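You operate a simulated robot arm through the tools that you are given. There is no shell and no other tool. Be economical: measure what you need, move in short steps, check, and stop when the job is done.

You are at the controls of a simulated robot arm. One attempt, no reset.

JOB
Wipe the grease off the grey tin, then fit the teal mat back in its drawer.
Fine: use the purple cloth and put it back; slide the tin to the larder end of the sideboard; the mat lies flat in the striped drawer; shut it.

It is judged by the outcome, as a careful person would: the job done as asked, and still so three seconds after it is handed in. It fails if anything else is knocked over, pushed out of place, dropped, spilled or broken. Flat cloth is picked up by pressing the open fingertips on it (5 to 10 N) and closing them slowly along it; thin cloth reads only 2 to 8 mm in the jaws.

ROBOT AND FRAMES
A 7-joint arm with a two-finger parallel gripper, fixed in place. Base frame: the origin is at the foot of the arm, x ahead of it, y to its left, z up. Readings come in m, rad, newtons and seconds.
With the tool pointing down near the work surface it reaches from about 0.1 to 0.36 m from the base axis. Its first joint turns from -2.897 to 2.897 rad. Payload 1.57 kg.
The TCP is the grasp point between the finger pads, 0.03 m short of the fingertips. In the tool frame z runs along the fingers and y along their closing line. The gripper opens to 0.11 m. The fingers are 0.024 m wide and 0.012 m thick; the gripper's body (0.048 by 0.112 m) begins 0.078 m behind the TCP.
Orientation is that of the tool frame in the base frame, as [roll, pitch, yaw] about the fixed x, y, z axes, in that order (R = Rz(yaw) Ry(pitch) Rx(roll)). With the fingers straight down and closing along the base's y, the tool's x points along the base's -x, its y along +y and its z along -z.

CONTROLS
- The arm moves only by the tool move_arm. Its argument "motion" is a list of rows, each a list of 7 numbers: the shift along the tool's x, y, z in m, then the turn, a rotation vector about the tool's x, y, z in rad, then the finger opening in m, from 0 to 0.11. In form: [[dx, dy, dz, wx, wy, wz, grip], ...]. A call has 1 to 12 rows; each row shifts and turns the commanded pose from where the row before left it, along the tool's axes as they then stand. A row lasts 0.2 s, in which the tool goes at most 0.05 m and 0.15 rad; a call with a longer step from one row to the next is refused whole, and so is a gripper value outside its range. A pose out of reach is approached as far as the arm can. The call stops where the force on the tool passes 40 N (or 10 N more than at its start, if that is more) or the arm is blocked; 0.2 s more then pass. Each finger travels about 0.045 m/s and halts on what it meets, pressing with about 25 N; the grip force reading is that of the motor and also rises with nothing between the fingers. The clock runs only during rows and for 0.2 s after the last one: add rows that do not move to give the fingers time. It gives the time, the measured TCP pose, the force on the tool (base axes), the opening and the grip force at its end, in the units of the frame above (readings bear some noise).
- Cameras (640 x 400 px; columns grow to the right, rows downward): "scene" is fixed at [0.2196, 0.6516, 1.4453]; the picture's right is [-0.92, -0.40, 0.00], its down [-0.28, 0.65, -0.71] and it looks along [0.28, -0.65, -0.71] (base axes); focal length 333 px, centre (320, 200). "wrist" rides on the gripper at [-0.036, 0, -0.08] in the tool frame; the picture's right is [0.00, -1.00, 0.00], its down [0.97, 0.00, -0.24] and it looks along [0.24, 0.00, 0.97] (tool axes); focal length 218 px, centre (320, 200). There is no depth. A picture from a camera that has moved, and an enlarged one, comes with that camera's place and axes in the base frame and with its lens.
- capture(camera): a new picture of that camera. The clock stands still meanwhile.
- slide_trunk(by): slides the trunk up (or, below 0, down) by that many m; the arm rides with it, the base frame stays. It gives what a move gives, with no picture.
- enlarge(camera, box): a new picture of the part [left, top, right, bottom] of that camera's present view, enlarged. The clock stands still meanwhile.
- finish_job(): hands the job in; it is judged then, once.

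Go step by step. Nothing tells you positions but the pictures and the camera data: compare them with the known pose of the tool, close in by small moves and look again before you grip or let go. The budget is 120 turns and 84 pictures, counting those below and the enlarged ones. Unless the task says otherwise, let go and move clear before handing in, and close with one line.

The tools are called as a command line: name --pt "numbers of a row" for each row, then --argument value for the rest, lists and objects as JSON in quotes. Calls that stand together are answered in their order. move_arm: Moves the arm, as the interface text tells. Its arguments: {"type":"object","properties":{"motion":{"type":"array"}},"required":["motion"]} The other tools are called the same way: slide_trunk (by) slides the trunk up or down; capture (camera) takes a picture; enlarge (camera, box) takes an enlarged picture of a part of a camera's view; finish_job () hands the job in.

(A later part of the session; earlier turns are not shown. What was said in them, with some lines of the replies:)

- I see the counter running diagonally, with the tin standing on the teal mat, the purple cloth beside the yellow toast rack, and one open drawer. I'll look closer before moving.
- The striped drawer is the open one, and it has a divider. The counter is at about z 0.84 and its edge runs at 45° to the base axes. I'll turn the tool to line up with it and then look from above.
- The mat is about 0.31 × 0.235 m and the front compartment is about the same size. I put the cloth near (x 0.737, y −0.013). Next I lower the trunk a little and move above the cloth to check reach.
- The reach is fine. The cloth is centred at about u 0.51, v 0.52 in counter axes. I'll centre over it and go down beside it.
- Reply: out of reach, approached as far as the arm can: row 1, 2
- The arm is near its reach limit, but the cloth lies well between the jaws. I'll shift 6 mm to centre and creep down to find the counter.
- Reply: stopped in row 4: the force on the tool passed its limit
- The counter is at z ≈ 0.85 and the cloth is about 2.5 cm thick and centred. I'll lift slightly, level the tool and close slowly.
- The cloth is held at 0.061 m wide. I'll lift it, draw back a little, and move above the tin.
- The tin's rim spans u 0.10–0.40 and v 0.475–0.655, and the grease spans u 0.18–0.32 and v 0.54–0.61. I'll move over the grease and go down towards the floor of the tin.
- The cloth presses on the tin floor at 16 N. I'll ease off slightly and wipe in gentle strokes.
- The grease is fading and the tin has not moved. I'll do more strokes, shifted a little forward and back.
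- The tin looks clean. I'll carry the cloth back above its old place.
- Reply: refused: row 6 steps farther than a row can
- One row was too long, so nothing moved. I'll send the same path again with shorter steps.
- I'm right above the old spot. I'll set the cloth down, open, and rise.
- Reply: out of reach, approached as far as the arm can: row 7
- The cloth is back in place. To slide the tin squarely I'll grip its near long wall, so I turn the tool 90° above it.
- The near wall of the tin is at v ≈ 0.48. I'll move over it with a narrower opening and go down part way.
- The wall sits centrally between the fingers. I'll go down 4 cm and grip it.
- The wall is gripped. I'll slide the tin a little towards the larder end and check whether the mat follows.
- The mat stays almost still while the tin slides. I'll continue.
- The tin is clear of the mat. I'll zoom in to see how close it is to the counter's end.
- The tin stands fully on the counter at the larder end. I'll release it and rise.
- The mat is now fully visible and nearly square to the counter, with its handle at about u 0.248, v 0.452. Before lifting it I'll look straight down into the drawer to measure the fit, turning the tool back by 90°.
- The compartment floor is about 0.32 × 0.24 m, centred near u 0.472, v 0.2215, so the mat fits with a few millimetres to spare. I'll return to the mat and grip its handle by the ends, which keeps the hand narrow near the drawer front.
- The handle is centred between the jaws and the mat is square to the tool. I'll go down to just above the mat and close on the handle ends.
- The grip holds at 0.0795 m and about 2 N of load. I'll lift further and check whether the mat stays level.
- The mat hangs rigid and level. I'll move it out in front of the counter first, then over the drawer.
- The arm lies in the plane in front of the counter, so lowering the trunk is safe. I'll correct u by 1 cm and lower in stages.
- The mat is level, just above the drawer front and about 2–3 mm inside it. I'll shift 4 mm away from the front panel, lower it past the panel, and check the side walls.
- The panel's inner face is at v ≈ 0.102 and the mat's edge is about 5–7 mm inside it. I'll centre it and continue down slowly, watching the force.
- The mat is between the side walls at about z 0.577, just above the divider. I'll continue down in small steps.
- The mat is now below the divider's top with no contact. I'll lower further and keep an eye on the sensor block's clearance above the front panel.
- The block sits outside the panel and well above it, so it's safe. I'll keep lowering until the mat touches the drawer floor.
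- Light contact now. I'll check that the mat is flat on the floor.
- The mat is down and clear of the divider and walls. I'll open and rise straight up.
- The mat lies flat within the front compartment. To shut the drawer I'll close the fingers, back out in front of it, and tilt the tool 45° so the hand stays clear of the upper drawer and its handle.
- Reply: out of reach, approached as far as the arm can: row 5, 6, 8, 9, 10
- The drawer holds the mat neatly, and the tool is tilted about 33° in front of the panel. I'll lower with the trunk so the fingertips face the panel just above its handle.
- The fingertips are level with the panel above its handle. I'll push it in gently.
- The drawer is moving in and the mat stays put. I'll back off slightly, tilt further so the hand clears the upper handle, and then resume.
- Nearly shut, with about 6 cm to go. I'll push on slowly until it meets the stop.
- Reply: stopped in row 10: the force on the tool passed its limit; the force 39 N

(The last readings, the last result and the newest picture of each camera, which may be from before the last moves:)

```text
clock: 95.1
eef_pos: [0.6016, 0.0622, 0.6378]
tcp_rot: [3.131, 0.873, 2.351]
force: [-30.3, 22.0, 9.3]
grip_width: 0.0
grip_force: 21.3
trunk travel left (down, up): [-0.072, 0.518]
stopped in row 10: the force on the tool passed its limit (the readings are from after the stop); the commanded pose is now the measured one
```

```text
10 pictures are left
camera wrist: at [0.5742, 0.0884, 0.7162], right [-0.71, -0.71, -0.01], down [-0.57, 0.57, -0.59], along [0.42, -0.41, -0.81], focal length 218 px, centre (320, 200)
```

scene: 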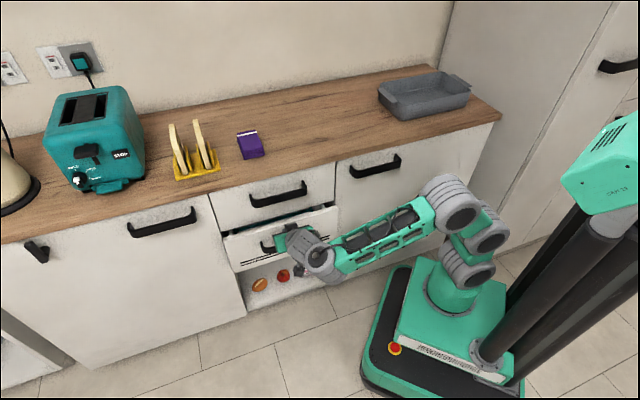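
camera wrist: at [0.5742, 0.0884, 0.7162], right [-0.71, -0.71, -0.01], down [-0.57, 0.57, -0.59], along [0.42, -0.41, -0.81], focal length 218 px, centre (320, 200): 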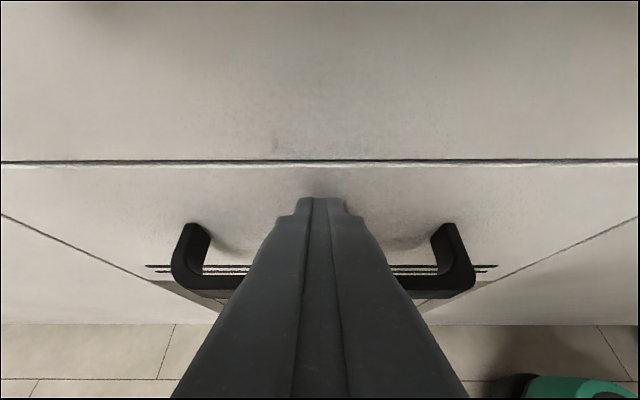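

The drawer is flush and against its stop. I'll back away and check everything.

move_arm --pt "0.0064 0 -0.0077 0 0 0 0.0" --pt "0.0128 0 -0.0154 0 0 0 0.0" --pt "0.019 0 -0.023 0 0 0 0.0" --pt "0.019 0 -0.023 0 0 0 0.0" --pt "0.019 0 -0.023 0 0 0 0.0" --pt "0.019 0 -0.023 0 0 0 0.0" --pt "0 0 0 0 0 0 0.0"

capture --camera "scene"

enlarge --camera "scene" --box '[360, 50, 500, 140]'

capture --camera "wrist"

```text
clock: 96.7
eef_pos: [0.4978, 0.1663, 0.6365]
tcp_rot: [3.132, 0.874, 2.35]
force: [0.6, -0.4, -0.4]
grip_width: 0.0
grip_force: 21.5
trunk travel left (down, up): [-0.072, 0.518]
```

```text
9 pictures are left
```

scene: 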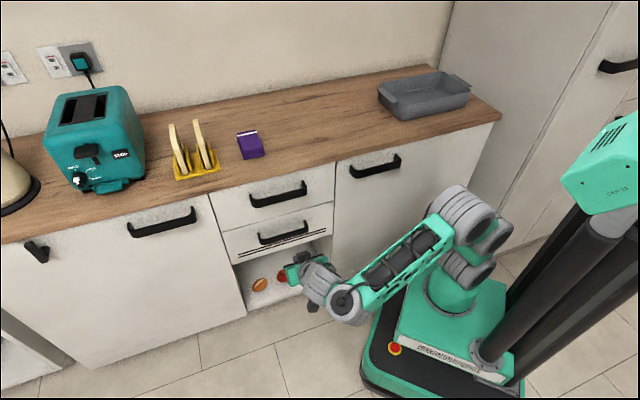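

```text
4.44 times, centred on (430, 95) of scene
camera zoom: at [0.2196, 0.6516, 1.4453], right [-0.92, -0.4, 0.0], down [-0.28, 0.65, -0.71], along [0.28, -0.65, -0.71], focal length 1480 px, centre (-169, 667)
```

zoom: 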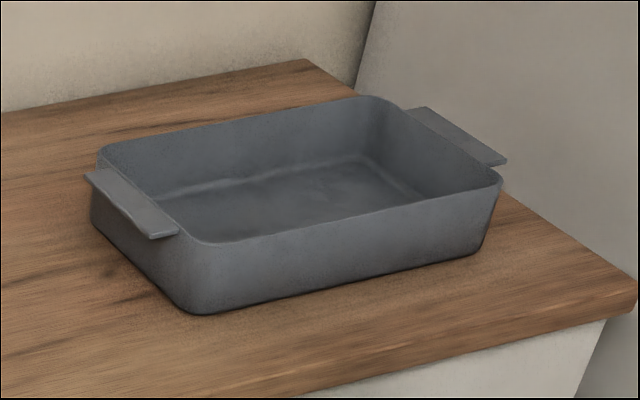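

```text
7 pictures are left
camera wrist: at [0.4708, 0.1921, 0.716], right [-0.71, -0.71, -0.01], down [-0.57, 0.57, -0.59], along [0.42, -0.41, -0.81], focal length 218 px, centre (320, 200)
```

wrist: 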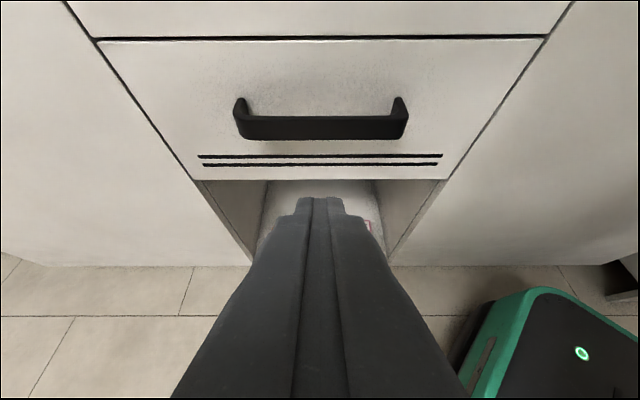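

The drawer is shut with the mat flat inside, the tin is clean at the larder end, the cloth is back in place, and the arm is clear. I'm handing the job in.

finish_job

```text
The job is handed in.
```

I wiped the tin clean and slid it to the larder end, put the purple cloth back where it was, laid the mat flat in the striped drawer and shut it. I took the larder to be the tall cabinet at the right-hand end, as I saw no label on it.
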